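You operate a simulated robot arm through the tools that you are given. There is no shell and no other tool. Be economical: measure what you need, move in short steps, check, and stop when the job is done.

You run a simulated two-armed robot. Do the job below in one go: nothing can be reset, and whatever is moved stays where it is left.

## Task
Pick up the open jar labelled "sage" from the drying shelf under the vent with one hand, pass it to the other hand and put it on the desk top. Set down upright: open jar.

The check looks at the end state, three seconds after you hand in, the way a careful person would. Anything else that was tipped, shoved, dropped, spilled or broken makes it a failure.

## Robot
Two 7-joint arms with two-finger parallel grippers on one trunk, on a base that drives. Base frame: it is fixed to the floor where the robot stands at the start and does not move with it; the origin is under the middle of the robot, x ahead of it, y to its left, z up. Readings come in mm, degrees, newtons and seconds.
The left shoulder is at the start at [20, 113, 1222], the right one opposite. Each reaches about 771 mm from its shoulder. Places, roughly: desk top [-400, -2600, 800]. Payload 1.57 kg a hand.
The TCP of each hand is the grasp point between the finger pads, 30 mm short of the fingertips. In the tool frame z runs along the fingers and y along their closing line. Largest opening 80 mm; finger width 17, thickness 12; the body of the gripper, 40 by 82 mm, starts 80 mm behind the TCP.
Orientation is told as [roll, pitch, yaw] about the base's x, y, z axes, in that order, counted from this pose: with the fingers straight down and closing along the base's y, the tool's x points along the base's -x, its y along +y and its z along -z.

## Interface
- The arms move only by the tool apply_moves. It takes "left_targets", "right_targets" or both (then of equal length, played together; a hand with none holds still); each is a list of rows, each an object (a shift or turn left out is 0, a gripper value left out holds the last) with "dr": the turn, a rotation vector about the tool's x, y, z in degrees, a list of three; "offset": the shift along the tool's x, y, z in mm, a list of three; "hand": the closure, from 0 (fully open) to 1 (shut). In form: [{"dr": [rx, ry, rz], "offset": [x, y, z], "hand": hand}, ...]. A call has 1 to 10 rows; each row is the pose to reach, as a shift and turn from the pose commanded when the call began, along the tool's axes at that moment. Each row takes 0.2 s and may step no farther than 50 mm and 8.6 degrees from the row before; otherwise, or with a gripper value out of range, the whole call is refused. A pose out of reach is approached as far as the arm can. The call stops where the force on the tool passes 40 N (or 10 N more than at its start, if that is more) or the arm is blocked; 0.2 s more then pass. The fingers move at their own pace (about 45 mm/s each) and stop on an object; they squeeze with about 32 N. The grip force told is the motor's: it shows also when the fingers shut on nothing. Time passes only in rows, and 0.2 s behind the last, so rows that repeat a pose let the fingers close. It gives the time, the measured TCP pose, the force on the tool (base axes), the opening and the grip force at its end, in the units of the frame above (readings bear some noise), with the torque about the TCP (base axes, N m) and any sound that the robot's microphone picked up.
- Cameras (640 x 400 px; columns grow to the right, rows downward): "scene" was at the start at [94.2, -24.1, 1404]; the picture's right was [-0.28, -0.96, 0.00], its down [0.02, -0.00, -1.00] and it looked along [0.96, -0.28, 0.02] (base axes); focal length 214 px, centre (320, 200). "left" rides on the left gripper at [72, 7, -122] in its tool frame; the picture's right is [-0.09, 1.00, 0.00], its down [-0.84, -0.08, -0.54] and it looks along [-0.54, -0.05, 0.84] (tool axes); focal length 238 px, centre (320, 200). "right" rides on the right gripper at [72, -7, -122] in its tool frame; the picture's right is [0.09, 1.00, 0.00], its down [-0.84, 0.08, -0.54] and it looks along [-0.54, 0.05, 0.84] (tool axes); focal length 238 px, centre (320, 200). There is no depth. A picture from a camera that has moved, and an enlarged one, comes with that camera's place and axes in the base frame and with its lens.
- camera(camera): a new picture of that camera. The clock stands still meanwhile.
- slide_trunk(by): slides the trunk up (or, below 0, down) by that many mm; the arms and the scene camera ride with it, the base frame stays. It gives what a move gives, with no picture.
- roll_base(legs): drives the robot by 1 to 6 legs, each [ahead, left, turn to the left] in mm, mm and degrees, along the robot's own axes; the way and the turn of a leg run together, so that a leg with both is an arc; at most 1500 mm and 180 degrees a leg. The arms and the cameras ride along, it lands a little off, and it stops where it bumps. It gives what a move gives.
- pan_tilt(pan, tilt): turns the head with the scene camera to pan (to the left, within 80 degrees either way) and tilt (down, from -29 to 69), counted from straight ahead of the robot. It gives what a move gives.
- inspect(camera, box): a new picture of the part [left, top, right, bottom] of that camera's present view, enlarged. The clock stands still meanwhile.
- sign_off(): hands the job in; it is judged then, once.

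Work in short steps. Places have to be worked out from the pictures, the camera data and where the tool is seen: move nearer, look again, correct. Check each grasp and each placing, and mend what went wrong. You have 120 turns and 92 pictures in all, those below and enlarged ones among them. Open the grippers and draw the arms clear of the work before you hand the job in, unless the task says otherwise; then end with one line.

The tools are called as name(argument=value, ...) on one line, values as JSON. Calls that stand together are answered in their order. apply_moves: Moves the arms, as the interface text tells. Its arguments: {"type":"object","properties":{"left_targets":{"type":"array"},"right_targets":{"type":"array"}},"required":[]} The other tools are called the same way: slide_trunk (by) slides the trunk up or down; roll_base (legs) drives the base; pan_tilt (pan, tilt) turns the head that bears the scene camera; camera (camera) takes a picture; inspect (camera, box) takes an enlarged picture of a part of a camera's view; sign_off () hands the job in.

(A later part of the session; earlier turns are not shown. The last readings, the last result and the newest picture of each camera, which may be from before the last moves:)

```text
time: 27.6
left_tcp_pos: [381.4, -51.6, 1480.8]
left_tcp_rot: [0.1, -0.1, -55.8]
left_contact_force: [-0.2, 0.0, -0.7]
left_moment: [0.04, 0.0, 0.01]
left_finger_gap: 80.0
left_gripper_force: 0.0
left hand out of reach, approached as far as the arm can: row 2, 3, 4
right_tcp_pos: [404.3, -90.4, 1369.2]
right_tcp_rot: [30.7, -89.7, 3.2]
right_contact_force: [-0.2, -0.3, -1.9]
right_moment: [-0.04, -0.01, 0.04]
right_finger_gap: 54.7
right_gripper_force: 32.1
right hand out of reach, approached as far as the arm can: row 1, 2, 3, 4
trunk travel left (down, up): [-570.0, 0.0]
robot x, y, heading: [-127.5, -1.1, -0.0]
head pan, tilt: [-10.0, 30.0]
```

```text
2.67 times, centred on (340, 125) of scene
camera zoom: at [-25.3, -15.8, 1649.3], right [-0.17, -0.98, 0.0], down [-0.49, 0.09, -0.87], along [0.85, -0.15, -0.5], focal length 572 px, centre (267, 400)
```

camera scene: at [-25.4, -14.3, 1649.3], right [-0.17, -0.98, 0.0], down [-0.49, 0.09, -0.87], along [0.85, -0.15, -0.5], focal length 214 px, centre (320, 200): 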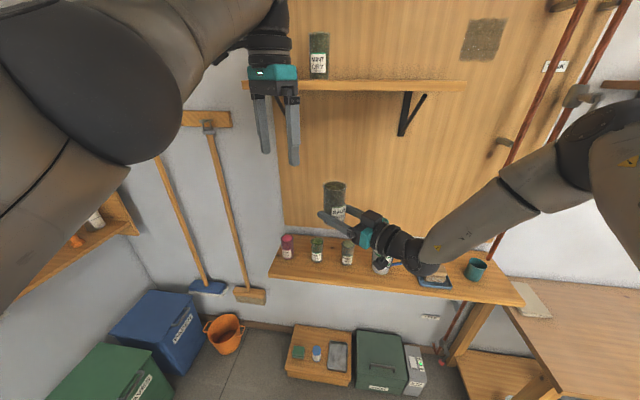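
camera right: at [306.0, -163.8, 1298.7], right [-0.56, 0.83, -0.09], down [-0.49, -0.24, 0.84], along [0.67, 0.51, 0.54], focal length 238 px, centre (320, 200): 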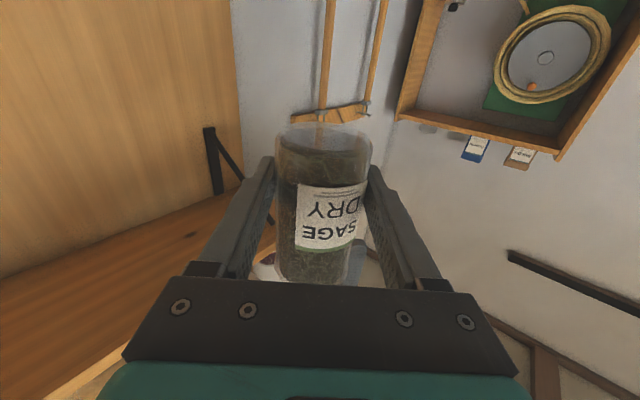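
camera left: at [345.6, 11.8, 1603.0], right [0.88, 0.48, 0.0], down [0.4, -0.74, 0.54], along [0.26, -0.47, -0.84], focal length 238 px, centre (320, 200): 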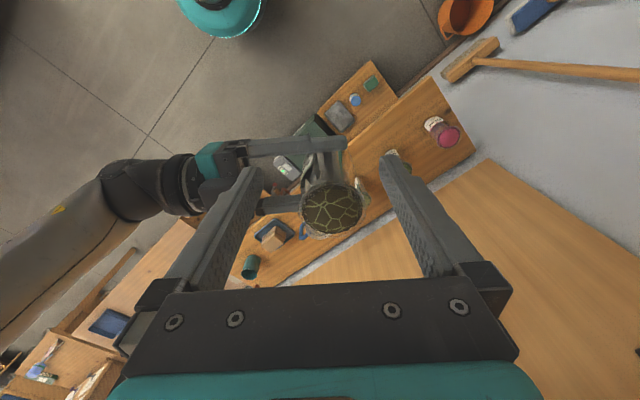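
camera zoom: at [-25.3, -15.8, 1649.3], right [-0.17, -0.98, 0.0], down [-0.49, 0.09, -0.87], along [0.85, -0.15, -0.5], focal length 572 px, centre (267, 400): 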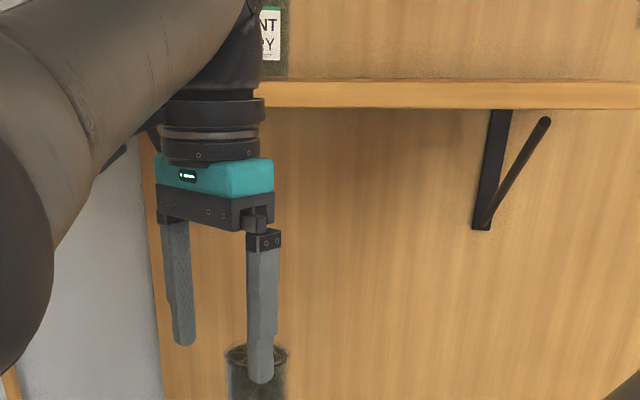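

Left's wrist is at its reach limit because it sits high above the shoulder; lower is better. I lower the right hand (jar) by ~140 mm first, then the left.

apply_moves(right_targets=[{"offset": [35, 0, 0], "hand": 1}, {"offset": [70, 0, 0], "hand": 1}, {"offset": [105, 0, 0], "hand": 1}, {"offset": [140, 0, 0], "hand": 1}, {"offset": [140, 0, 0], "hand": 1}], left_targets=[{}, {}, {"offset": [0, 0, 30]}, {"offset": [0, 0, 60]}, {"offset": [0, 0, 60]}])

```text
time: 28.8
left_tcp_pos: [382.6, -51.6, 1423.0]
left_tcp_rot: [0.0, 0.0, -55.9]
left_contact_force: [1.0, 0.2, -0.4]
left_moment: [-0.02, 0.0, -0.05]
left_finger_gap: 80.0
left_gripper_force: 0.0
right_tcp_pos: [375.3, -128.5, 1342.9]
right_tcp_rot: [28.2, -89.8, 5.8]
right_contact_force: [-0.3, -0.5, -2.0]
right_moment: [0.0, 0.03, -0.02]
right_finger_gap: 54.6
right_gripper_force: 32.2
right hand out of reach, approached as far as the arm can: row 1, 2, 3, 4, 5
trunk travel left (down, up): [-570.0, 0.0]
robot x, y, heading: [-123.9, 3.2, 0.2]
head pan, tilt: [-10.0, 30.0]
```

The right hand is limited by its wrist there, so I'll leave the jar at (375,-128,1343; rim ≈1411) and instead lean the left hand 20° toward its own shoulder while raising it, which restores its reach.

apply_moves(left_targets=[{"dr": [0, -7, 0], "offset": [0, 0, -25]}, {"dr": [0, -14, 0], "offset": [0, 0, -50]}, {"dr": [0, -20, 0], "offset": [0, 0, -75]}, {"dr": [0, -20, 0], "offset": [0, 0, -75]}])

camera(camera="left")

camera(camera="scene")

```text
time: 29.8
left_tcp_pos: [385.2, -50.2, 1495.8]
left_tcp_rot: [0.0, -20.1, -55.9]
left_contact_force: [-0.1, 0.4, 0.2]
left_moment: [-0.03, -0.04, -0.02]
left_finger_gap: 80.1
left_gripper_force: 0.0
right_tcp_pos: [375.4, -129.2, 1342.8]
right_tcp_rot: [29.7, -89.7, 4.3]
right_contact_force: [0.4, 0.2, -0.9]
right_moment: [-0.03, -0.02, 0.02]
right_finger_gap: 54.5
right_gripper_force: 32.2
trunk travel left (down, up): [-570.0, 0.0]
robot x, y, heading: [-123.8, -1.0, 0.4]
head pan, tilt: [-10.0, 30.0]
```

```text
55 pictures are left
camera left: at [328.3, 43.9, 1584.9], right [0.87, 0.49, 0.03], down [0.27, -0.54, 0.8], along [0.4, -0.69, -0.6], focal length 238 px, centre (320, 200)
```

left: 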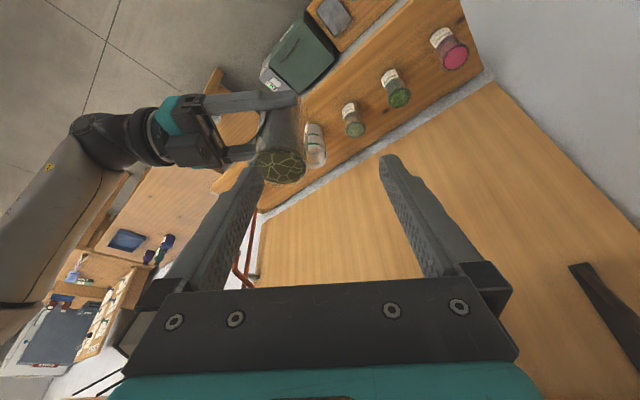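

```text
54 pictures are left
camera scene: at [-24.9, -15.3, 1649.2], right [-0.17, -0.98, 0.0], down [-0.49, 0.09, -0.87], along [0.85, -0.15, -0.5], focal length 214 px, centre (320, 200)
```

scene: 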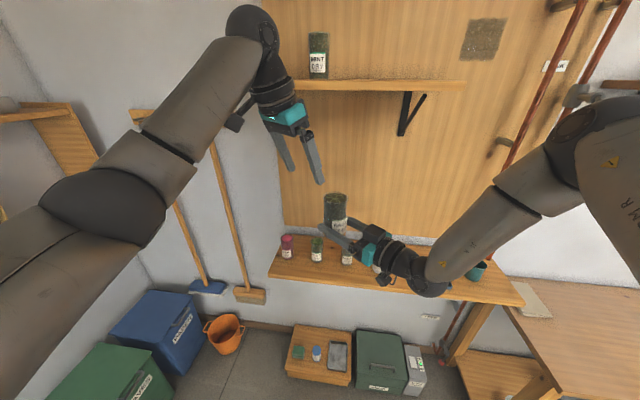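

Left cam triangulates the rim centre at (378,-124,1411), matching my estimate. I go to the pre-grasp 70 mm up along the tilted approach.

apply_moves(left_targets=[{"offset": [-10, -24, 0]}, {"offset": [-20, -48, 0]}, {"offset": [-20, -48, 24]}, {"offset": [-20, -48, 49]}, {"offset": [-20, -48, 49]}])

camera(camera="left")

inspect(camera="scene", box=[250, 100, 450, 225])

```text
time: 31.0
left_tcp_pos: [364.5, -107.4, 1457.4]
left_tcp_rot: [0.0, -20.1, -55.8]
left_contact_force: [-1.1, 0.1, -0.6]
left_moment: [0.0, -0.02, 0.01]
left_finger_gap: 80.0
left_gripper_force: 0.0
right_tcp_pos: [374.9, -128.8, 1341.8]
right_tcp_rot: [25.8, -89.8, 8.1]
right_contact_force: [0.0, -0.1, -1.3]
right_moment: [-0.02, -0.01, -0.01]
right_finger_gap: 54.5
right_gripper_force: 32.0
trunk travel left (down, up): [-570.0, 0.0]
robot x, y, heading: [-121.0, -0.9, -0.1]
head pan, tilt: [-10.0, 30.0]
```

```text
53 pictures are left
camera left: at [308.3, -14.3, 1547.1], right [0.87, 0.49, 0.03], down [0.27, -0.54, 0.8], along [0.4, -0.69, -0.6], focal length 238 px, centre (320, 200)
```

left: 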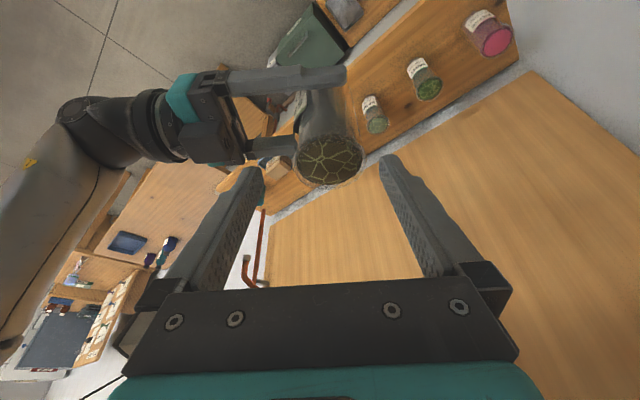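

```text
3.20 times, centred on (350, 162) of scene
camera zoom: at [-25.3, -14.8, 1649.3], right [-0.17, -0.98, 0.0], down [-0.49, 0.09, -0.87], along [0.85, -0.15, -0.5], focal length 686 px, centre (224, 320)
```

zoom: 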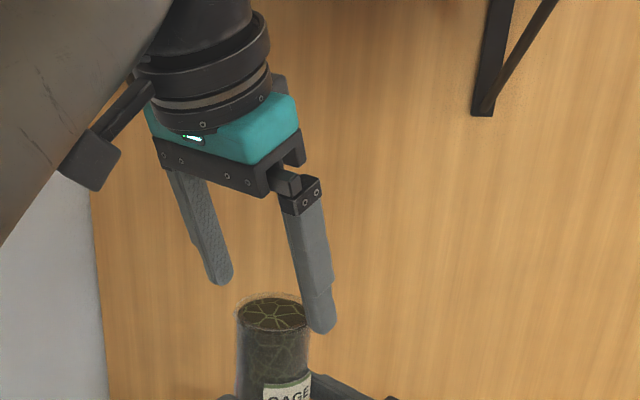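

Aligned; rim centre is ~4 mm off along the closing line, so I shift 3 mm and descend 68 mm along the fingers.

apply_moves(left_targets=[{"offset": [0, 3, 0]}, {"offset": [0, 3, 18]}, {"offset": [0, 3, 35]}, {"offset": [0, 3, 52]}, {"offset": [0, 3, 68]}, {"offset": [0, 3, 68]}])

camera(camera="left")

inspect(camera="scene", box=[250, 125, 450, 250])

```text
time: 32.4
left_tcp_pos: [380.6, -125.3, 1391.9]
left_tcp_rot: [0.0, -20.0, -55.9]
left_contact_force: [-0.2, -1.0, -0.3]
left_moment: [0.01, 0.02, -0.01]
left_finger_gap: 79.8
left_gripper_force: 0.0
right_tcp_pos: [374.9, -128.4, 1342.7]
right_tcp_rot: [26.9, -89.6, 7.0]
right_contact_force: [-0.4, -1.0, -0.9]
right_moment: [0.01, 0.02, 0.02]
right_finger_gap: 54.5
right_gripper_force: 32.0
trunk travel left (down, up): [-570.0, 0.0]
robot x, y, heading: [-127.2, -0.1, -0.1]
head pan, tilt: [-10.0, 30.0]
```

```text
51 pictures are left
camera left: at [325.2, -31.1, 1481.4], right [0.87, 0.49, 0.03], down [0.27, -0.54, 0.8], along [0.4, -0.69, -0.61], focal length 238 px, centre (320, 200)
```

left: 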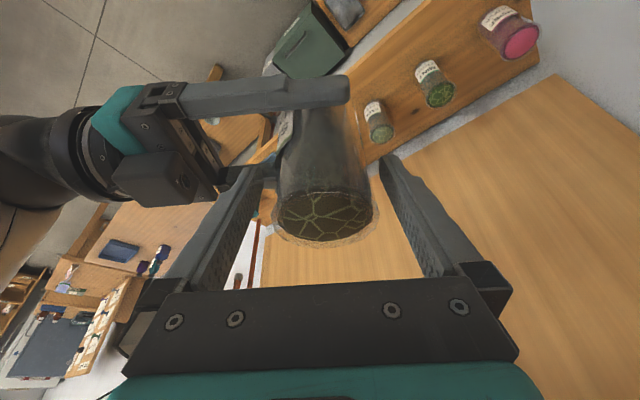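

```text
3.20 times, centred on (350, 188) of scene
camera zoom: at [-25.3, -14.9, 1649.3], right [-0.17, -0.98, 0.0], down [-0.49, 0.09, -0.87], along [0.85, -0.15, -0.5], focal length 686 px, centre (224, 240)
```

zoom: 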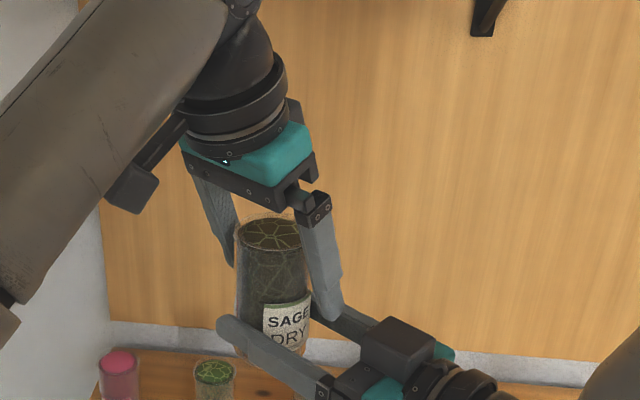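

Left fingers bracket the upper part of the jar, centred within ~2 mm. Closing the left hand while the right keeps hold.

apply_moves(left_targets=[{"hand": 0.3}, {"hand": 1}, {"hand": 1}, {"hand": 1}, {"hand": 1}, {"hand": 1}])

camera(camera="left")

```text
time: 33.8
left_tcp_pos: [382.3, -124.6, 1391.7]
left_tcp_rot: [0.2, -20.1, -55.8]
left_contact_force: [15.8, 4.8, -2.1]
left_moment: [0.27, -0.42, -0.03]
left_finger_gap: 54.9
left_gripper_force: 31.9
right_tcp_pos: [374.8, -128.3, 1342.4]
right_tcp_rot: [30.2, -89.7, 4.0]
right_contact_force: [-15.7, -4.3, 2.8]
right_moment: [-0.05, -0.36, 0.06]
right_finger_gap: 54.6
right_gripper_force: 32.6
trunk travel left (down, up): [-570.0, 0.0]
robot x, y, heading: [-120.7, 1.3, 0.1]
head pan, tilt: [-10.0, 30.0]
```

```text
49 pictures are left
camera left: at [325.7, -30.6, 1481.5], right [0.87, 0.49, 0.03], down [0.27, -0.54, 0.79], along [0.41, -0.68, -0.61], focal length 238 px, centre (320, 200)
```

left: 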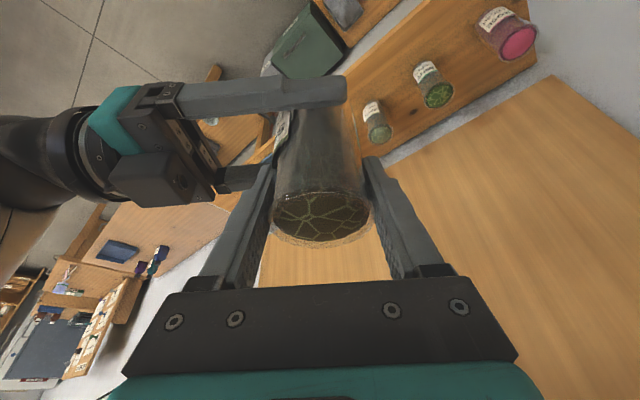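

Both hands hold it (54.9 mm), with a 16 N side load. I relieve that by shifting the left 1.5 mm along its closing line.

apply_moves(left_targets=[{"offset": [0, 1.5, 0], "hand": 1}, {"offset": [0, 1.5, 0], "hand": 1}])

```text
time: 34.4
left_tcp_pos: [382.8, -124.5, 1391.1]
left_tcp_rot: [0.1, -20.0, -55.8]
left_contact_force: [15.3, 2.6, -3.6]
left_moment: [0.38, -0.57, -0.1]
left_finger_gap: 55.1
left_gripper_force: 32.0
right_tcp_pos: [374.7, -128.8, 1343.3]
right_tcp_rot: [29.2, -89.8, 4.8]
right_contact_force: [-15.5, -2.6, 4.2]
right_moment: [-0.25, -0.24, 0.14]
right_finger_gap: 54.2
right_gripper_force: 32.2
trunk travel left (down, up): [-570.0, 0.0]
robot x, y, heading: [-124.2, 1.0, -0.1]
head pan, tilt: [-10.0, 30.0]
```

apply_moves(left_targets=[{"offset": [0, 3, 0], "hand": 1}, {"offset": [0, 3, 0], "hand": 1}])

```text
time: 35.0
left_tcp_pos: [383.6, -122.7, 1394.3]
left_tcp_rot: [-0.1, -20.0, -56.1]
left_contact_force: [0.8, -3.1, -5.0]
left_moment: [0.12, -0.54, 0.06]
left_finger_gap: 54.9
left_gripper_force: 31.9
right_tcp_pos: [375.1, -128.0, 1343.0]
right_tcp_rot: [33.1, -89.9, 1.0]
right_contact_force: [-1.5, 2.9, 4.9]
right_moment: [-0.23, 0.41, -0.02]
right_finger_gap: 54.5
right_gripper_force: 32.3
trunk travel left (down, up): [-570.0, 0.0]
robot x, y, heading: [-123.6, 2.2, 0.0]
head pan, tilt: [-10.0, 30.0]
```

Side load is gone. Now I open the right hand while the left holds.

apply_moves(right_targets=[{"hand": 0.5}, {"hand": 0}, {"hand": 0}, {"hand": 0}], left_targets=[{"hand": 1}, {"hand": 1}, {"hand": 1}, {"hand": 1}])

inspect(camera="scene", box=[250, 125, 450, 250])

camera(camera="right")

```text
time: 36.0
left_tcp_pos: [384.3, -121.1, 1393.6]
left_tcp_rot: [0.1, -20.0, -55.9]
left_contact_force: [0.6, -0.1, -0.4]
left_moment: [0.0, 0.0, -0.02]
left_finger_gap: 55.1
left_gripper_force: 32.3
right_tcp_pos: [374.3, -128.7, 1343.0]
right_tcp_rot: [29.9, -89.6, 4.1]
right_contact_force: [0.0, -0.3, 0.4]
right_moment: [0.03, -0.01, 0.01]
right_finger_gap: 79.9
right_gripper_force: 0.1
trunk travel left (down, up): [-570.0, 0.0]
robot x, y, heading: [-120.5, 3.7, -0.2]
head pan, tilt: [-10.0, 30.0]
```

```text
3.20 times, centred on (350, 188) of scene
camera zoom: at [-25.2, -15.1, 1649.3], right [-0.17, -0.98, 0.0], down [-0.49, 0.09, -0.87], along [0.85, -0.15, -0.5], focal length 686 px, centre (224, 240)
```

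zoom: 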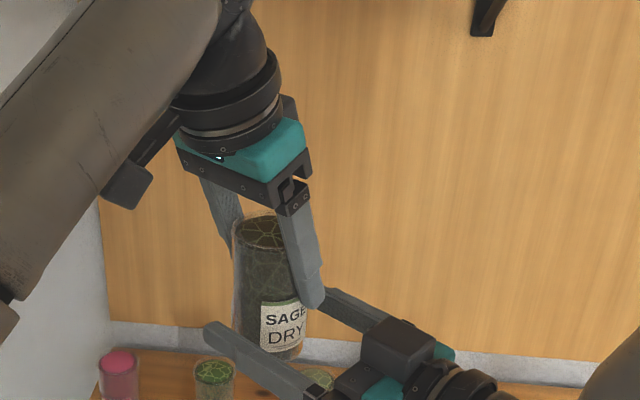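

```text
47 pictures are left
camera right: at [277.5, -202.3, 1271.5], right [-0.56, 0.83, -0.09], down [-0.49, -0.24, 0.84], along [0.67, 0.51, 0.54], focal length 238 px, centre (320, 200)
```

right: 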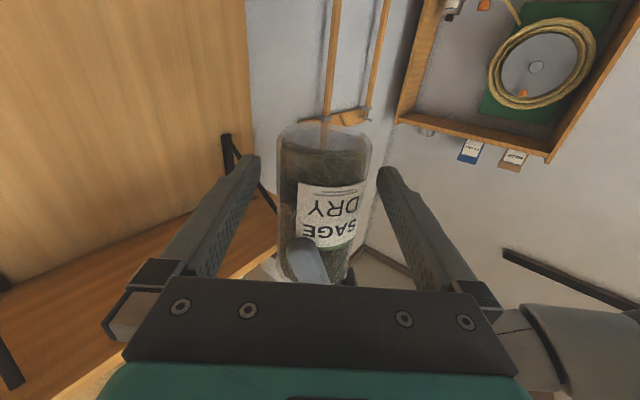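

Left holds the jar alone (55.1 mm, 32 N). Retract the right hand straight back along its fingers.

apply_moves(right_targets=[{"offset": [0, 0, -20]}, {"offset": [0, 0, -40]}, {"offset": [0, 0, -65]}, {"offset": [0, 0, -90]}, {"offset": [0, 0, -115]}])

camera(camera="scene")

```text
time: 37.2
left_tcp_pos: [382.5, -123.3, 1394.6]
left_tcp_rot: [0.1, -20.1, -55.9]
left_contact_force: [-0.1, 0.9, 0.0]
left_moment: [0.02, 0.0, -0.01]
left_finger_gap: 55.2
left_gripper_force: 31.8
right_tcp_pos: [273.8, -189.5, 1343.2]
right_tcp_rot: [34.0, -89.9, 0.0]
right_contact_force: [-0.1, -0.4, 1.0]
right_moment: [0.0, -0.01, -0.01]
right_finger_gap: 80.2
right_gripper_force: 0.0
trunk travel left (down, up): [-570.0, 0.0]
robot x, y, heading: [-120.2, 0.6, 0.1]
head pan, tilt: [-10.0, 30.0]
```

```text
46 pictures are left
camera scene: at [-26.9, -16.0, 1649.4], right [-0.17, -0.98, 0.0], down [-0.49, 0.09, -0.87], along [0.85, -0.15, -0.5], focal length 214 px, centre (320, 200)
```

scene: 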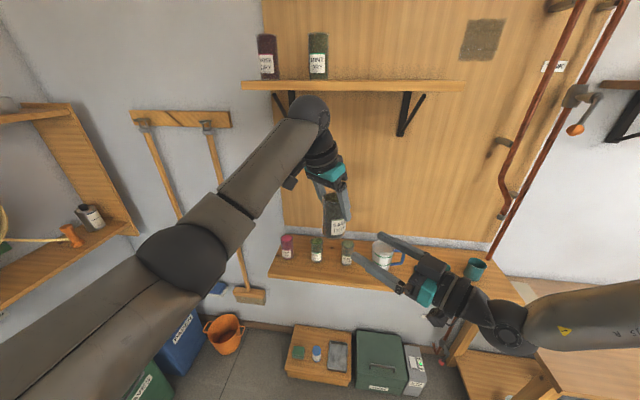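

Hand-over done. I tuck the left hand with the jar toward the middle, then look to the right to plan the drive.

apply_moves(left_targets=[{"offset": [40, 4, -14], "hand": 1}, {"offset": [80, 9, -29], "hand": 1}, {"offset": [120, 13, -43], "hand": 1}, {"offset": [159, 18, -58], "hand": 1}, {"offset": [159, 18, -58], "hand": 1}])

pan_tilt(pan=-80, tilt=35)

camera(camera="scene")

pan_tilt(pan=-80, tilt=15)

camera(camera="scene")

```text
time: 38.4
left_tcp_pos: [303.8, 27.6, 1392.4]
left_tcp_rot: [-0.3, -19.9, -55.9]
left_contact_force: [0.2, 0.9, -0.2]
left_moment: [0.02, 0.01, -0.03]
left_finger_gap: 54.9
left_gripper_force: 31.9
right_tcp_pos: [276.4, -190.6, 1342.6]
right_tcp_rot: [44.2, -89.8, -10.2]
right_contact_force: [0.1, -0.7, 0.2]
right_moment: [0.01, -0.02, 0.04]
right_finger_gap: 80.0
right_gripper_force: 0.1
trunk travel left (down, up): [-570.0, 0.0]
robot x, y, heading: [-123.7, -0.7, 0.0]
head pan, tilt: [-10.0, 30.0]
```

```text
time: 39.9
left_tcp_pos: [303.1, 28.3, 1393.3]
left_tcp_rot: [-0.1, -20.0, -55.9]
left_contact_force: [0.3, -0.9, 0.0]
left_moment: [0.03, 0.03, 0.03]
left_finger_gap: 55.1
left_gripper_force: 32.0
right_tcp_pos: [276.1, -188.7, 1343.9]
right_tcp_rot: [35.0, -89.8, -1.0]
right_contact_force: [0.1, -0.6, 0.4]
right_moment: [0.01, 0.01, -0.02]
right_finger_gap: 79.9
right_gripper_force: 0.0
trunk travel left (down, up): [-570.0, 0.0]
robot x, y, heading: [-125.2, 1.4, -0.1]
head pan, tilt: [-80.0, 35.0]
```

```text
45 pictures are left
camera scene: at [-98.9, -86.2, 1641.5], right [-0.98, -0.17, 0.0], down [-0.1, 0.56, -0.82], along [0.14, -0.81, -0.57], focal length 214 px, centre (320, 200)
```

scene: 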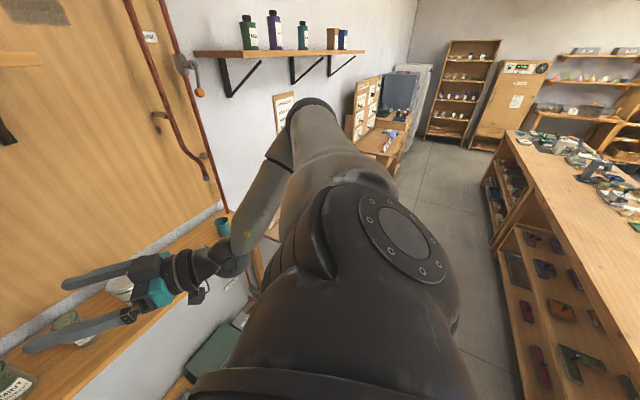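

```text
time: 40.7
left_tcp_pos: [303.8, 29.2, 1392.2]
left_tcp_rot: [0.0, -20.1, -56.0]
left_contact_force: [0.2, 0.0, -0.2]
left_moment: [-0.01, 0.01, -0.02]
left_finger_gap: 55.0
left_gripper_force: 31.9
right_tcp_pos: [274.8, -188.3, 1342.5]
right_tcp_rot: [34.4, -89.8, -0.4]
right_contact_force: [-0.2, -1.2, 0.4]
right_moment: [0.0, 0.01, 0.04]
right_finger_gap: 79.9
right_gripper_force: 0.0
trunk travel left (down, up): [-570.0, 0.0]
robot x, y, heading: [-123.7, 2.1, 0.1]
head pan, tilt: [-80.0, 15.0]
```

```text
44 pictures are left
camera scene: at [-98.1, -91.5, 1673.4], right [-0.98, -0.17, 0.0], down [-0.05, 0.26, -0.97], along [0.17, -0.95, -0.26], focal length 214 px, centre (320, 200)
```

scene: 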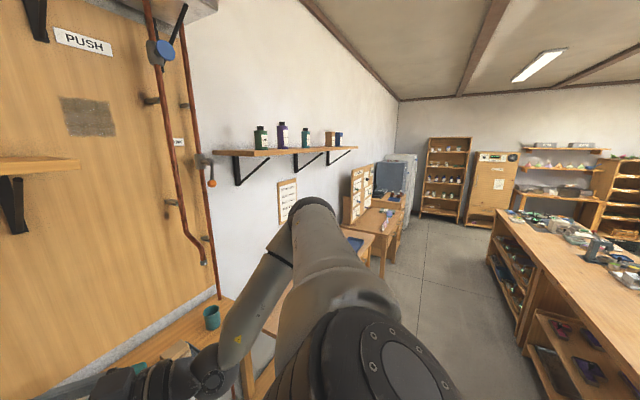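

The wall runs at about -17° to my axes; desk front edge ≈150 mm along the wall normal, island side ≈ -850, so there's a ~1 m corridor. I turn to face the wall squarely, back into mid-corridor, and look.

roll_base(legs=[[-200, 0, 0], [0, 0, -17]])

pan_tilt(pan=0, tilt=25)

camera(camera="scene")

pan_tilt(pan=-80, tilt=25)

camera(camera="scene")

```text
time: 43.2
left_tcp_pos: [93.5, -98.6, 1393.2]
left_tcp_rot: [0.0, -20.0, -73.3]
left_contact_force: [-0.9, 1.0, -2.3]
left_moment: [0.01, -0.01, 0.01]
left_finger_gap: 54.8
left_gripper_force: 31.8
right_tcp_pos: [2.1, -298.3, 1343.2]
right_tcp_rot: [37.9, -89.7, -21.5]
right_contact_force: [-0.2, 0.1, -0.1]
right_moment: [-0.03, 0.01, 0.0]
right_finger_gap: 80.0
right_gripper_force: 0.0
trunk travel left (down, up): [-570.0, 0.0]
robot x, y, heading: [-321.6, -1.1, -17.4]
head pan, tilt: [-80.0, 15.0]
```

```text
time: 44.8
left_tcp_pos: [94.2, -98.9, 1393.7]
left_tcp_rot: [0.0, -20.0, -73.3]
left_contact_force: [0.6, -0.2, -2.0]
left_moment: [0.02, -0.02, 0.02]
left_finger_gap: 55.2
left_gripper_force: 32.0
right_tcp_pos: [3.2, -297.4, 1344.7]
right_tcp_rot: [35.0, -89.7, -18.4]
right_contact_force: [-0.4, -0.2, -0.4]
right_moment: [0.01, -0.01, 0.02]
right_finger_gap: 79.9
right_gripper_force: 0.0
trunk travel left (down, up): [-570.0, 0.0]
robot x, y, heading: [-319.9, 3.3, -17.7]
head pan, tilt: [0.0, 25.0]
```

```text
43 pictures are left
camera scene: at [-225.2, -29.6, 1657.2], right [-0.3, -0.95, 0.0], down [-0.4, 0.13, -0.91], along [0.86, -0.27, -0.42], focal length 214 px, centre (320, 200)
```

scene: 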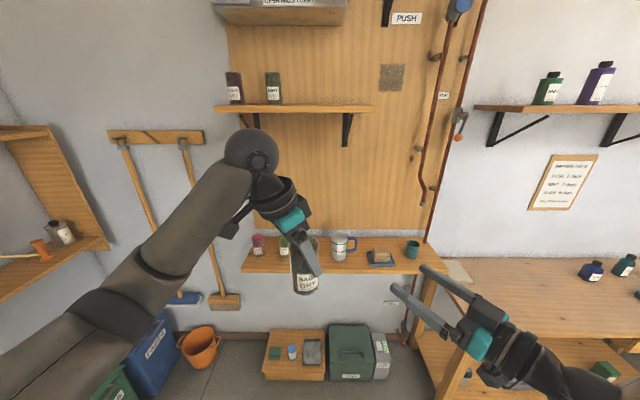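

```text
time: 46.3
left_tcp_pos: [93.9, -98.9, 1394.1]
left_tcp_rot: [0.0, -20.0, -73.2]
left_contact_force: [0.1, -0.2, -0.7]
left_moment: [-0.01, 0.0, 0.0]
left_finger_gap: 55.0
left_gripper_force: 32.3
right_tcp_pos: [2.1, -298.1, 1343.5]
right_tcp_rot: [35.1, -89.9, -18.4]
right_contact_force: [0.5, -0.3, -0.3]
right_moment: [-0.02, 0.0, 0.01]
right_finger_gap: 80.1
right_gripper_force: 0.1
trunk travel left (down, up): [-570.0, 0.0]
robot x, y, heading: [-325.1, 0.7, -17.2]
head pan, tilt: [-80.0, 25.0]
```

```text
42 pictures are left
camera scene: at [-324.9, -93.2, 1657.2], right [-0.99, 0.13, 0.0], down [0.05, 0.42, -0.91], along [-0.12, -0.9, -0.42], focal length 214 px, centre (320, 200)
```

scene: 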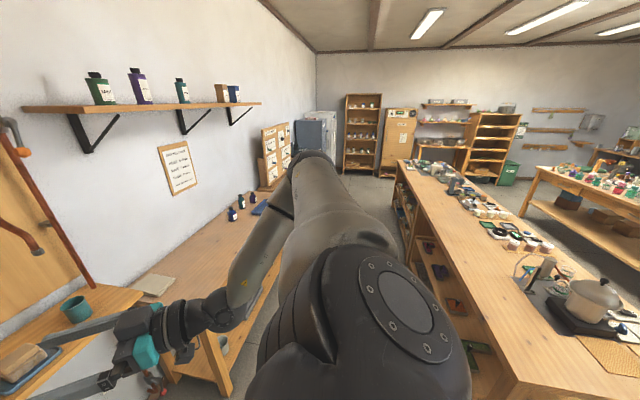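

Well aligned with the wall, mid-corridor (≈500 mm to desks, ≈440 to the island). I strafe right 1300 mm along the corridor, then look.

roll_base(legs=[[0, -1300, 0]])

camera(camera="scene")

```text
time: 52.7
left_tcp_pos: [-244.5, -1295.6, 1392.9]
left_tcp_rot: [-0.1, -20.0, -70.0]
left_contact_force: [0.0, -0.8, -1.5]
left_moment: [-0.01, 0.01, -0.01]
left_finger_gap: 54.9
left_gripper_force: 32.4
right_tcp_pos: [-323.8, -1500.5, 1343.5]
right_tcp_rot: [36.1, -89.8, -16.3]
right_contact_force: [0.5, -1.0, 0.4]
right_moment: [0.0, 0.0, -0.02]
right_finger_gap: 79.8
right_gripper_force: 0.0
trunk travel left (down, up): [-570.0, 0.0]
robot x, y, heading: [-664.6, -1219.8, -14.1]
head pan, tilt: [-80.0, 25.0]
```

```text
41 pictures are left
camera scene: at [-663.5, -1314.5, 1657.2], right [-1.0, 0.07, 0.0], down [0.03, 0.42, -0.91], along [-0.06, -0.9, -0.42], focal length 214 px, centre (320, 200)
```

scene: 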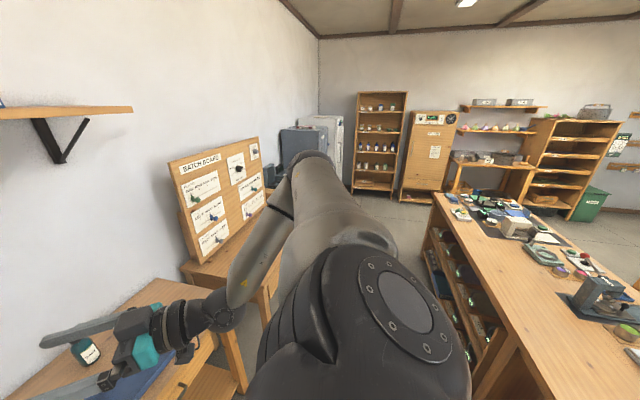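

Drifted to heading -14° but clear. The batch board stands at the back of the target desk. I straighten and strafe another 1050 mm, then look at the desk.

roll_base(legs=[[0, 0, -3], [0, -1050, 0]])

pan_tilt(pan=0, tilt=45)

camera(camera="scene")

```text
time: 58.5
left_tcp_pos: [-557.6, -2315.2, 1393.2]
left_tcp_rot: [0.0, -20.0, -73.2]
left_contact_force: [-0.5, -0.8, -0.8]
left_moment: [-0.01, -0.01, 0.03]
left_finger_gap: 54.9
left_gripper_force: 31.4
right_tcp_pos: [-648.9, -2514.8, 1343.7]
right_tcp_rot: [36.2, -89.8, -19.5]
right_contact_force: [-0.4, -0.3, -0.3]
right_moment: [-0.01, -0.05, 0.0]
right_finger_gap: 79.9
right_gripper_force: 0.1
trunk travel left (down, up): [-570.0, 0.0]
robot x, y, heading: [-970.2, -2214.5, -17.2]
head pan, tilt: [-80.0, 25.0]
```

```text
time: 60.0
left_tcp_pos: [-557.5, -2313.9, 1393.2]
left_tcp_rot: [0.0, -19.9, -73.2]
left_contact_force: [0.1, -0.1, -1.6]
left_moment: [0.02, -0.01, 0.01]
left_finger_gap: 54.8
left_gripper_force: 31.9
right_tcp_pos: [-649.4, -2513.9, 1343.5]
right_tcp_rot: [34.2, -89.9, -17.6]
right_contact_force: [-0.3, -0.4, -0.7]
right_moment: [0.02, 0.02, -0.01]
right_finger_gap: 79.8
right_gripper_force: 0.2
trunk travel left (down, up): [-570.0, 0.0]
robot x, y, heading: [-975.1, -2214.2, -17.3]
head pan, tilt: [0.0, 45.0]
```

```text
40 pictures are left
camera scene: at [-887.2, -2242.2, 1626.7], right [-0.3, -0.95, 0.0], down [-0.67, 0.21, -0.71], along [0.67, -0.21, -0.71], focal length 214 px, centre (320, 200)
```

scene: 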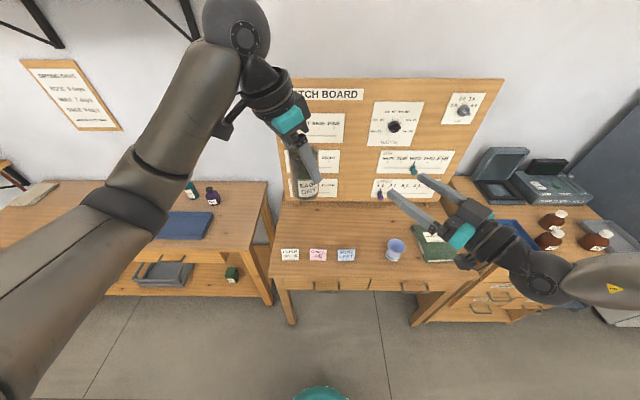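

The desk top shows three standing cards near the front, a cup and a green book at right, the board at the back; the middle (around (-335,-2575)) is free. First I raise the right arm so it stays high when the trunk goes down.

apply_moves(right_targets=[{"offset": [-43, -12, -2]}, {"offset": [-86, -25, -4]}, {"offset": [-129, -38, -6]}, {"offset": [-172, -50, -8]}, {"offset": [-215, -63, -10]}, {"offset": [-258, -76, -12]}, {"offset": [-300, -88, -12]}])

roll_base(legs=[[0, -140, 0], [170, 0, 0]])

camera(camera="scene")

```text
time: 61.6
left_tcp_pos: [-556.1, -2312.6, 1393.1]
left_tcp_rot: [-0.1, -20.0, -73.2]
left_contact_force: [-0.7, 0.3, -0.8]
left_moment: [-0.05, 0.02, 0.01]
left_finger_gap: 55.2
left_gripper_force: 32.1
right_tcp_pos: [-632.6, -2603.2, 1643.4]
right_tcp_rot: [26.2, -89.6, -9.4]
right_contact_force: [-0.5, 0.3, 0.3]
right_moment: [0.01, 0.01, 0.04]
right_finger_gap: 80.1
right_gripper_force: 0.0
trunk travel left (down, up): [-570.0, 0.0]
robot x, y, heading: [-971.7, -2214.0, -17.3]
head pan, tilt: [0.0, 45.0]
```

```text
time: 64.0
left_tcp_pos: [-436.9, -2488.4, 1393.1]
left_tcp_rot: [-0.1, -19.9, -73.1]
left_contact_force: [-0.2, -0.2, -1.2]
left_moment: [-0.02, 0.0, 0.01]
left_finger_gap: 54.8
left_gripper_force: 31.9
right_tcp_pos: [-513.2, -2777.7, 1643.2]
right_tcp_rot: [36.6, -89.8, -19.8]
right_contact_force: [0.3, -0.6, -0.1]
right_moment: [-0.02, 0.02, 0.04]
right_finger_gap: 79.9
right_gripper_force: 0.0
trunk travel left (down, up): [-570.0, 0.0]
robot x, y, heading: [-853.0, -2391.1, -17.2]
head pan, tilt: [0.0, 45.0]
```

```text
39 pictures are left
camera scene: at [-766.4, -2418.4, 1626.6], right [-0.3, -0.96, 0.0], down [-0.68, 0.21, -0.71], along [0.68, -0.21, -0.71], focal length 214 px, centre (320, 200)
```

scene: 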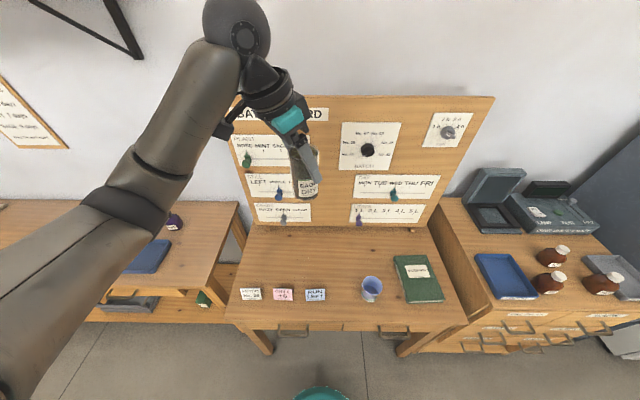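

Target spot (-350,-2590): ≥110 mm behind the cards and well clear of the cup and board. I move the left hand over it at height first.

apply_moves(left_targets=[{"offset": [-29, 13.5, 10.4], "hand": 1}, {"offset": [-57, 27, 20.8], "hand": 1}, {"offset": [-86, 40.5, 31.2], "hand": 1}, {"offset": [-115, 54, 41.6], "hand": 1}, {"offset": [-115, 54, 41.6], "hand": 1}])

camera(camera="scene")

camera(camera="left")

```text
time: 65.2
left_tcp_pos: [-352.4, -2588.8, 1394.6]
left_tcp_rot: [0.0, -20.0, -73.1]
left_contact_force: [-0.7, 0.0, -1.6]
left_moment: [-0.01, -0.02, 0.01]
left_finger_gap: 54.6
left_gripper_force: 31.9
right_tcp_pos: [-514.3, -2776.7, 1644.0]
right_tcp_rot: [20.4, -89.8, -3.4]
right_contact_force: [0.0, 0.1, -0.1]
right_moment: [0.02, 0.0, 0.01]
right_finger_gap: 80.1
right_gripper_force: 0.0
trunk travel left (down, up): [-570.0, 0.0]
robot x, y, heading: [-852.9, -2395.0, -17.1]
head pan, tilt: [0.0, 45.0]
```

```text
38 pictures are left
camera scene: at [-767.1, -2416.7, 1626.7], right [-0.3, -0.96, 0.0], down [-0.68, 0.21, -0.71], along [0.68, -0.21, -0.71], focal length 214 px, centre (320, 200)
```

scene: 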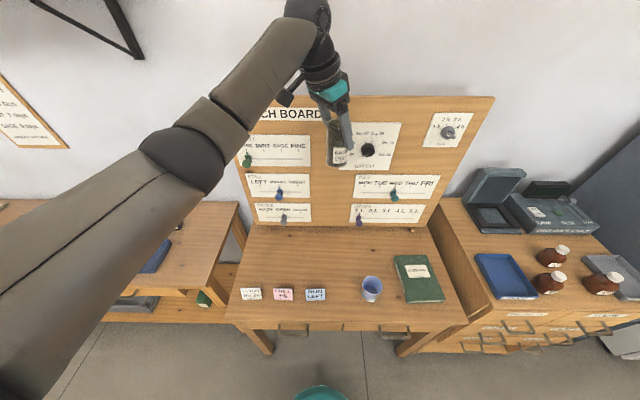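

```text
37 pictures are left
camera left: at [-377.3, -2482.9, 1484.2], right [0.98, 0.21, 0.03], down [0.1, -0.6, 0.8], along [0.18, -0.77, -0.61], focal length 238 px, centre (320, 200)
```

left: 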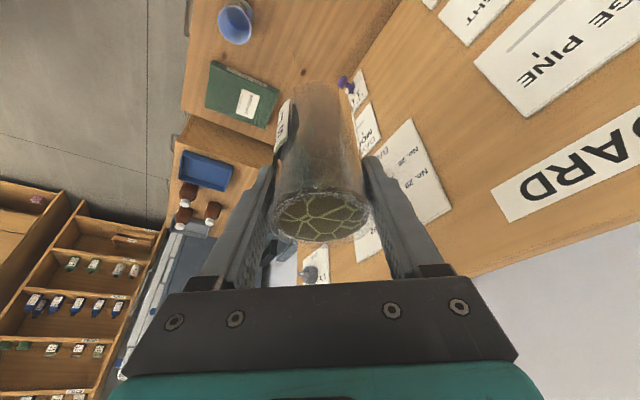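

Jar is over the spot with ample distance to the board. Lower the trunk 370 mm.

slide_trunk(by=-370)

camera(camera="scene")

camera(camera="left")

```text
time: 68.7
left_tcp_pos: [-350.3, -2589.0, 1025.0]
left_tcp_rot: [0.0, -20.0, -73.1]
left_contact_force: [0.1, -0.2, -1.7]
left_moment: [-0.01, 0.03, 0.03]
left_finger_gap: 54.7
left_gripper_force: 32.3
right_tcp_pos: [-514.5, -2778.0, 1273.2]
right_tcp_rot: [32.6, -89.7, -15.8]
right_contact_force: [0.2, 0.2, 0.2]
right_moment: [0.01, 0.01, 0.01]
right_finger_gap: 79.9
right_gripper_force: 0.1
trunk travel left (down, up): [-200.0, 370.0]
robot x, y, heading: [-852.8, -2390.6, -17.3]
head pan, tilt: [0.0, 45.0]
```

```text
36 pictures are left
camera scene: at [-767.0, -2417.9, 1256.7], right [-0.3, -0.96, 0.0], down [-0.68, 0.21, -0.71], along [0.68, -0.21, -0.71], focal length 214 px, centre (320, 200)
```

scene: 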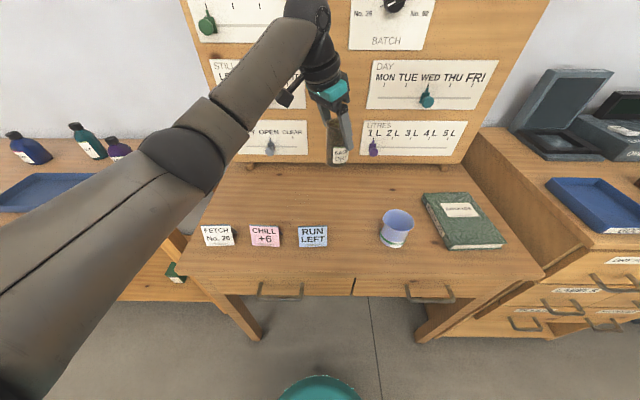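

```text
35 pictures are left
camera left: at [-377.5, -2483.7, 1114.1], right [0.98, 0.21, 0.03], down [0.1, -0.6, 0.8], along [0.18, -0.77, -0.61], focal length 238 px, centre (320, 200)
```

left: 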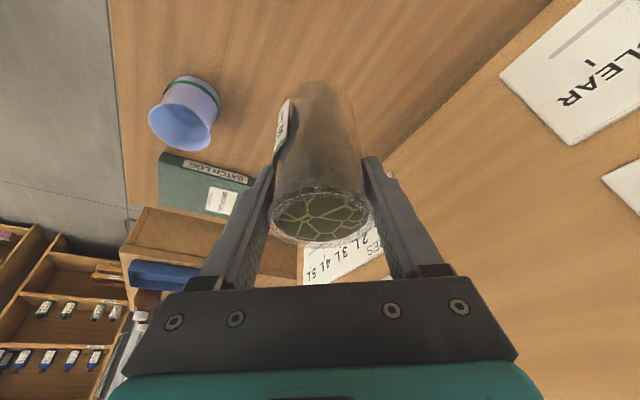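

Cross-check of desk height gives ≈795–800. Zoom to check the jar's uprightness before the descent.

inspect(camera="scene", box=[280, 60, 408, 180])

```text
3.33 times, centred on (344, 120) of scene
camera zoom: at [-767.0, -2417.9, 1256.7], right [-0.3, -0.96, 0.0], down [-0.68, 0.21, -0.71], along [0.68, -0.21, -0.71], focal length 715 px, centre (240, 467)
```

zoom: 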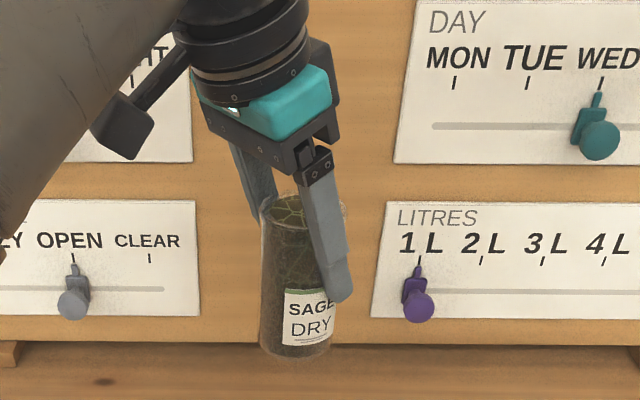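

Jar is upright. Bottom is ~84 mm below the TCP, so contact is expected near TCP z≈882; I lower by 120 mm to ≈905 first.

apply_moves(left_targets=[{"offset": [10.3, 0, 28.2], "hand": 1}, {"offset": [20.5, 0, 56.4], "hand": 1}, {"offset": [30.8, 0, 84.6], "hand": 1}, {"offset": [41, 0, 112.8], "hand": 1}, {"offset": [41, 0, 112.8], "hand": 1}])

inspect(camera="scene", box=[250, 110, 410, 230])

```text
time: 69.9
left_tcp_pos: [-351.5, -2589.1, 905.9]
left_tcp_rot: [0.0, -20.0, -73.2]
left_contact_force: [-0.2, -0.1, -1.9]
left_moment: [0.0, -0.01, 0.01]
left_finger_gap: 54.9
left_gripper_force: 31.9
right_tcp_pos: [-513.5, -2777.8, 1273.1]
right_tcp_rot: [32.9, -89.7, -16.2]
right_contact_force: [-0.9, -0.4, 0.1]
right_moment: [0.02, 0.02, 0.01]
right_finger_gap: 80.0
right_gripper_force: 0.1
trunk travel left (down, up): [-200.0, 370.0]
robot x, y, heading: [-853.0, -2392.0, -17.5]
head pan, tilt: [0.0, 45.0]
```

```text
3.33 times, centred on (330, 170) of scene
camera zoom: at [-767.0, -2417.9, 1256.7], right [-0.3, -0.96, 0.0], down [-0.68, 0.21, -0.71], along [0.68, -0.21, -0.71], focal length 715 px, centre (287, 300)
```

zoom: 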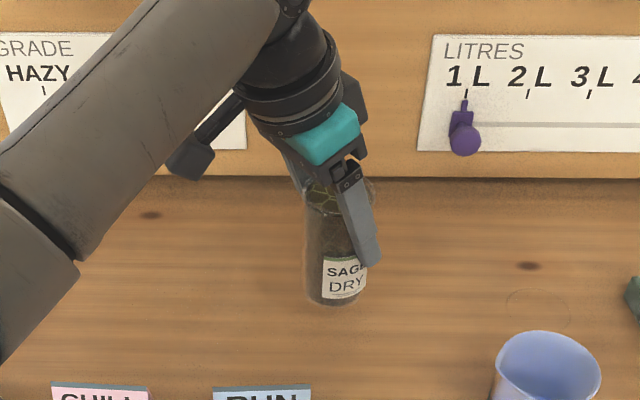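

Clear spot. Slow descent of 16 mm.

apply_moves(left_targets=[{"offset": [1.4, 0, 3.8], "hand": 1}, {"offset": [2.7, 0, 7.5], "hand": 1}, {"offset": [4.1, 0, 11.3], "hand": 1}, {"offset": [5.5, 0, 15], "hand": 1}])

```text
time: 70.9
left_tcp_pos: [-353.1, -2588.9, 888.3]
left_tcp_rot: [-0.1, -20.0, -73.2]
left_contact_force: [-0.6, 0.2, -2.5]
left_moment: [0.01, -0.02, 0.01]
left_finger_gap: 54.9
left_gripper_force: 32.0
right_tcp_pos: [-513.4, -2778.0, 1274.1]
right_tcp_rot: [32.9, -89.7, -16.2]
right_contact_force: [-0.3, -0.2, -0.1]
right_moment: [0.05, 0.02, 0.0]
right_finger_gap: 80.2
right_gripper_force: 0.0
trunk travel left (down, up): [-200.0, 370.0]
robot x, y, heading: [-852.3, -2394.7, -17.3]
head pan, tilt: [0.0, 45.0]
```

No contact yet; continue by 4 mm in 1 mm-ish steps.

apply_moves(left_targets=[{"offset": [0.7, 0, 1.9], "hand": 1}, {"offset": [1.4, 0, 3.8], "hand": 1}, {"offset": [1.4, 0, 3.8], "hand": 1}])

```text
time: 71.7
left_tcp_pos: [-351.1, -2591.1, 883.7]
left_tcp_rot: [0.0, -20.0, -73.1]
left_contact_force: [-0.2, -0.3, -1.5]
left_moment: [0.01, 0.02, 0.0]
left_finger_gap: 54.5
left_gripper_force: 32.3
right_tcp_pos: [-513.7, -2777.9, 1273.0]
right_tcp_rot: [32.6, -89.8, -15.8]
right_contact_force: [0.5, -0.1, -0.9]
right_moment: [-0.03, 0.0, -0.01]
right_finger_gap: 80.1
right_gripper_force: 0.0
trunk travel left (down, up): [-200.0, 370.0]
robot x, y, heading: [-851.5, -2390.8, -17.4]
head pan, tilt: [0.0, 45.0]
```

apply_moves(left_targets=[{"offset": [0.7, 0, 1.9], "hand": 1}, {"offset": [1.4, 0, 3.8], "hand": 1}, {"offset": [1.4, 0, 3.8], "hand": 1}])

inspect(camera="scene", box=[300, 150, 380, 210])

```text
time: 72.5
left_tcp_pos: [-352.8, -2589.4, 880.1]
left_tcp_rot: [0.1, -20.0, -73.2]
left_contact_force: [0.2, 0.4, -1.3]
left_moment: [-0.03, 0.02, -0.01]
left_finger_gap: 54.7
left_gripper_force: 32.4
right_tcp_pos: [-513.7, -2778.0, 1274.6]
right_tcp_rot: [33.1, -89.7, -16.2]
right_contact_force: [0.2, -0.7, 0.6]
right_moment: [0.04, 0.03, 0.02]
right_finger_gap: 80.0
right_gripper_force: 0.0
trunk travel left (down, up): [-200.0, 370.0]
robot x, y, heading: [-852.5, -2392.1, -16.9]
head pan, tilt: [0.0, 45.0]
```

```text
6.67 times, centred on (340, 180) of scene
camera zoom: at [-767.0, -2417.9, 1256.7], right [-0.3, -0.96, 0.0], down [-0.68, 0.21, -0.71], along [0.68, -0.21, -0.71], focal length 1430 px, centre (187, 333)
```

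zoom: 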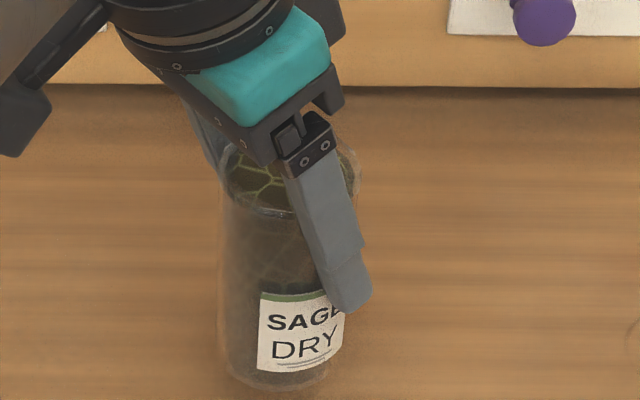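

Bottom computes to ≈803, still no contact; continue in small steps.

apply_moves(left_targets=[{"offset": [0.7, 0, 1.9], "hand": 1}, {"offset": [1.4, 0, 3.8], "hand": 1}, {"offset": [1.4, 0, 3.8], "hand": 1}])

```text
time: 73.3
left_tcp_pos: [-351.0, -2589.6, 876.3]
left_tcp_rot: [0.0, -20.1, -73.1]
left_contact_force: [0.2, 0.1, -2.7]
left_moment: [0.0, 0.01, -0.03]
left_finger_gap: 54.6
left_gripper_force: 32.1
right_tcp_pos: [-514.6, -2778.9, 1274.0]
right_tcp_rot: [32.6, -89.8, -15.9]
right_contact_force: [0.3, 0.8, -0.1]
right_moment: [0.04, -0.02, -0.01]
right_finger_gap: 80.1
right_gripper_force: 0.2
trunk travel left (down, up): [-200.0, 370.0]
robot x, y, heading: [-853.9, -2392.4, -17.4]
head pan, tilt: [0.0, 45.0]
```

apply_moves(left_targets=[{"offset": [0.7, 0, 1.9], "hand": 1}, {"offset": [1.4, 0, 3.8], "hand": 1}, {"offset": [1.4, 0, 3.8], "hand": 1}])

```text
time: 74.1
left_tcp_pos: [-351.5, -2590.0, 872.4]
left_tcp_rot: [-0.1, -20.1, -73.1]
left_contact_force: [-0.7, 0.2, -2.1]
left_moment: [-0.01, 0.0, -0.01]
left_finger_gap: 54.9
left_gripper_force: 32.1
right_tcp_pos: [-513.9, -2778.0, 1273.3]
right_tcp_rot: [32.7, -89.7, -15.9]
right_contact_force: [0.1, 0.0, 0.4]
right_moment: [-0.02, 0.0, 0.04]
right_finger_gap: 80.1
right_gripper_force: 0.1
trunk travel left (down, up): [-200.0, 370.0]
robot x, y, heading: [-854.4, -2394.6, -17.3]
head pan, tilt: [0.0, 45.0]
```

apply_moves(left_targets=[{"offset": [0.5, 0, 1.4], "hand": 1}, {"offset": [1.0, 0, 2.8], "hand": 1}, {"offset": [1.0, 0, 2.8], "hand": 1}])

inspect(camera="scene", box=[300, 155, 380, 215])

```text
time: 74.9
left_tcp_pos: [-351.8, -2591.1, 869.6]
left_tcp_rot: [-0.1, -20.0, -73.1]
left_contact_force: [0.6, 0.5, -1.6]
left_moment: [-0.01, 0.02, -0.03]
left_finger_gap: 54.9
left_gripper_force: 31.9
right_tcp_pos: [-513.6, -2777.5, 1273.8]
right_tcp_rot: [32.9, -89.8, -16.0]
right_contact_force: [-0.4, -0.3, 0.5]
right_moment: [-0.03, 0.0, 0.03]
right_finger_gap: 79.9
right_gripper_force: 0.1
trunk travel left (down, up): [-200.0, 370.0]
robot x, y, heading: [-849.0, -2391.5, -17.3]
head pan, tilt: [0.0, 45.0]
```

```text
6.67 times, centred on (340, 185) of scene
camera zoom: at [-767.0, -2417.9, 1256.7], right [-0.3, -0.96, 0.0], down [-0.68, 0.21, -0.71], along [0.68, -0.21, -0.71], focal length 1430 px, centre (187, 300)
```

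zoom: 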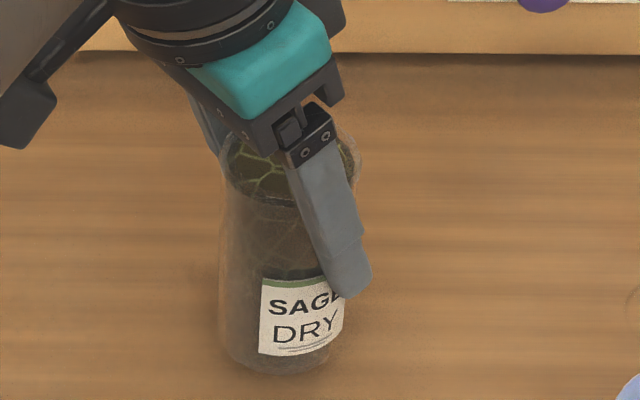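

apply_moves(left_targets=[{"offset": [0.5, 0, 1.4], "hand": 1}, {"offset": [1.0, 0, 2.8], "hand": 1}, {"offset": [1.0, 0, 2.8], "hand": 1}])

```text
time: 75.7
left_tcp_pos: [-351.2, -2590.4, 865.6]
left_tcp_rot: [0.0, -20.0, -73.2]
left_contact_force: [0.2, -0.2, -0.7]
left_moment: [-0.01, -0.01, -0.01]
left_finger_gap: 54.8
left_gripper_force: 32.3
right_tcp_pos: [-514.7, -2778.4, 1273.8]
right_tcp_rot: [32.6, -89.8, -15.8]
right_contact_force: [-0.1, 0.1, 0.4]
right_moment: [0.03, 0.01, 0.02]
right_finger_gap: 80.2
right_gripper_force: 0.1
trunk travel left (down, up): [-200.0, 370.0]
robot x, y, heading: [-852.9, -2395.6, -17.3]
head pan, tilt: [0.0, 45.0]
```

apply_moves(left_targets=[{"offset": [0.5, 0, 1.4], "hand": 1}, {"offset": [1.0, 0, 2.8], "hand": 1}, {"offset": [1.0, 0, 2.8], "hand": 1}])

```text
time: 76.5
left_tcp_pos: [-350.0, -2589.1, 863.1]
left_tcp_rot: [0.0, -20.0, -73.2]
left_contact_force: [-0.2, -0.6, -0.8]
left_moment: [0.0, 0.01, 0.02]
left_finger_gap: 54.9
left_gripper_force: 32.2
right_tcp_pos: [-515.4, -2777.9, 1273.8]
right_tcp_rot: [32.8, -89.8, -16.1]
right_contact_force: [0.2, -0.5, -0.4]
right_moment: [-0.03, -0.02, -0.03]
right_finger_gap: 80.2
right_gripper_force: 0.1
trunk travel left (down, up): [-200.0, 370.0]
robot x, y, heading: [-854.4, -2392.4, -17.3]
head pan, tilt: [0.0, 45.0]
```

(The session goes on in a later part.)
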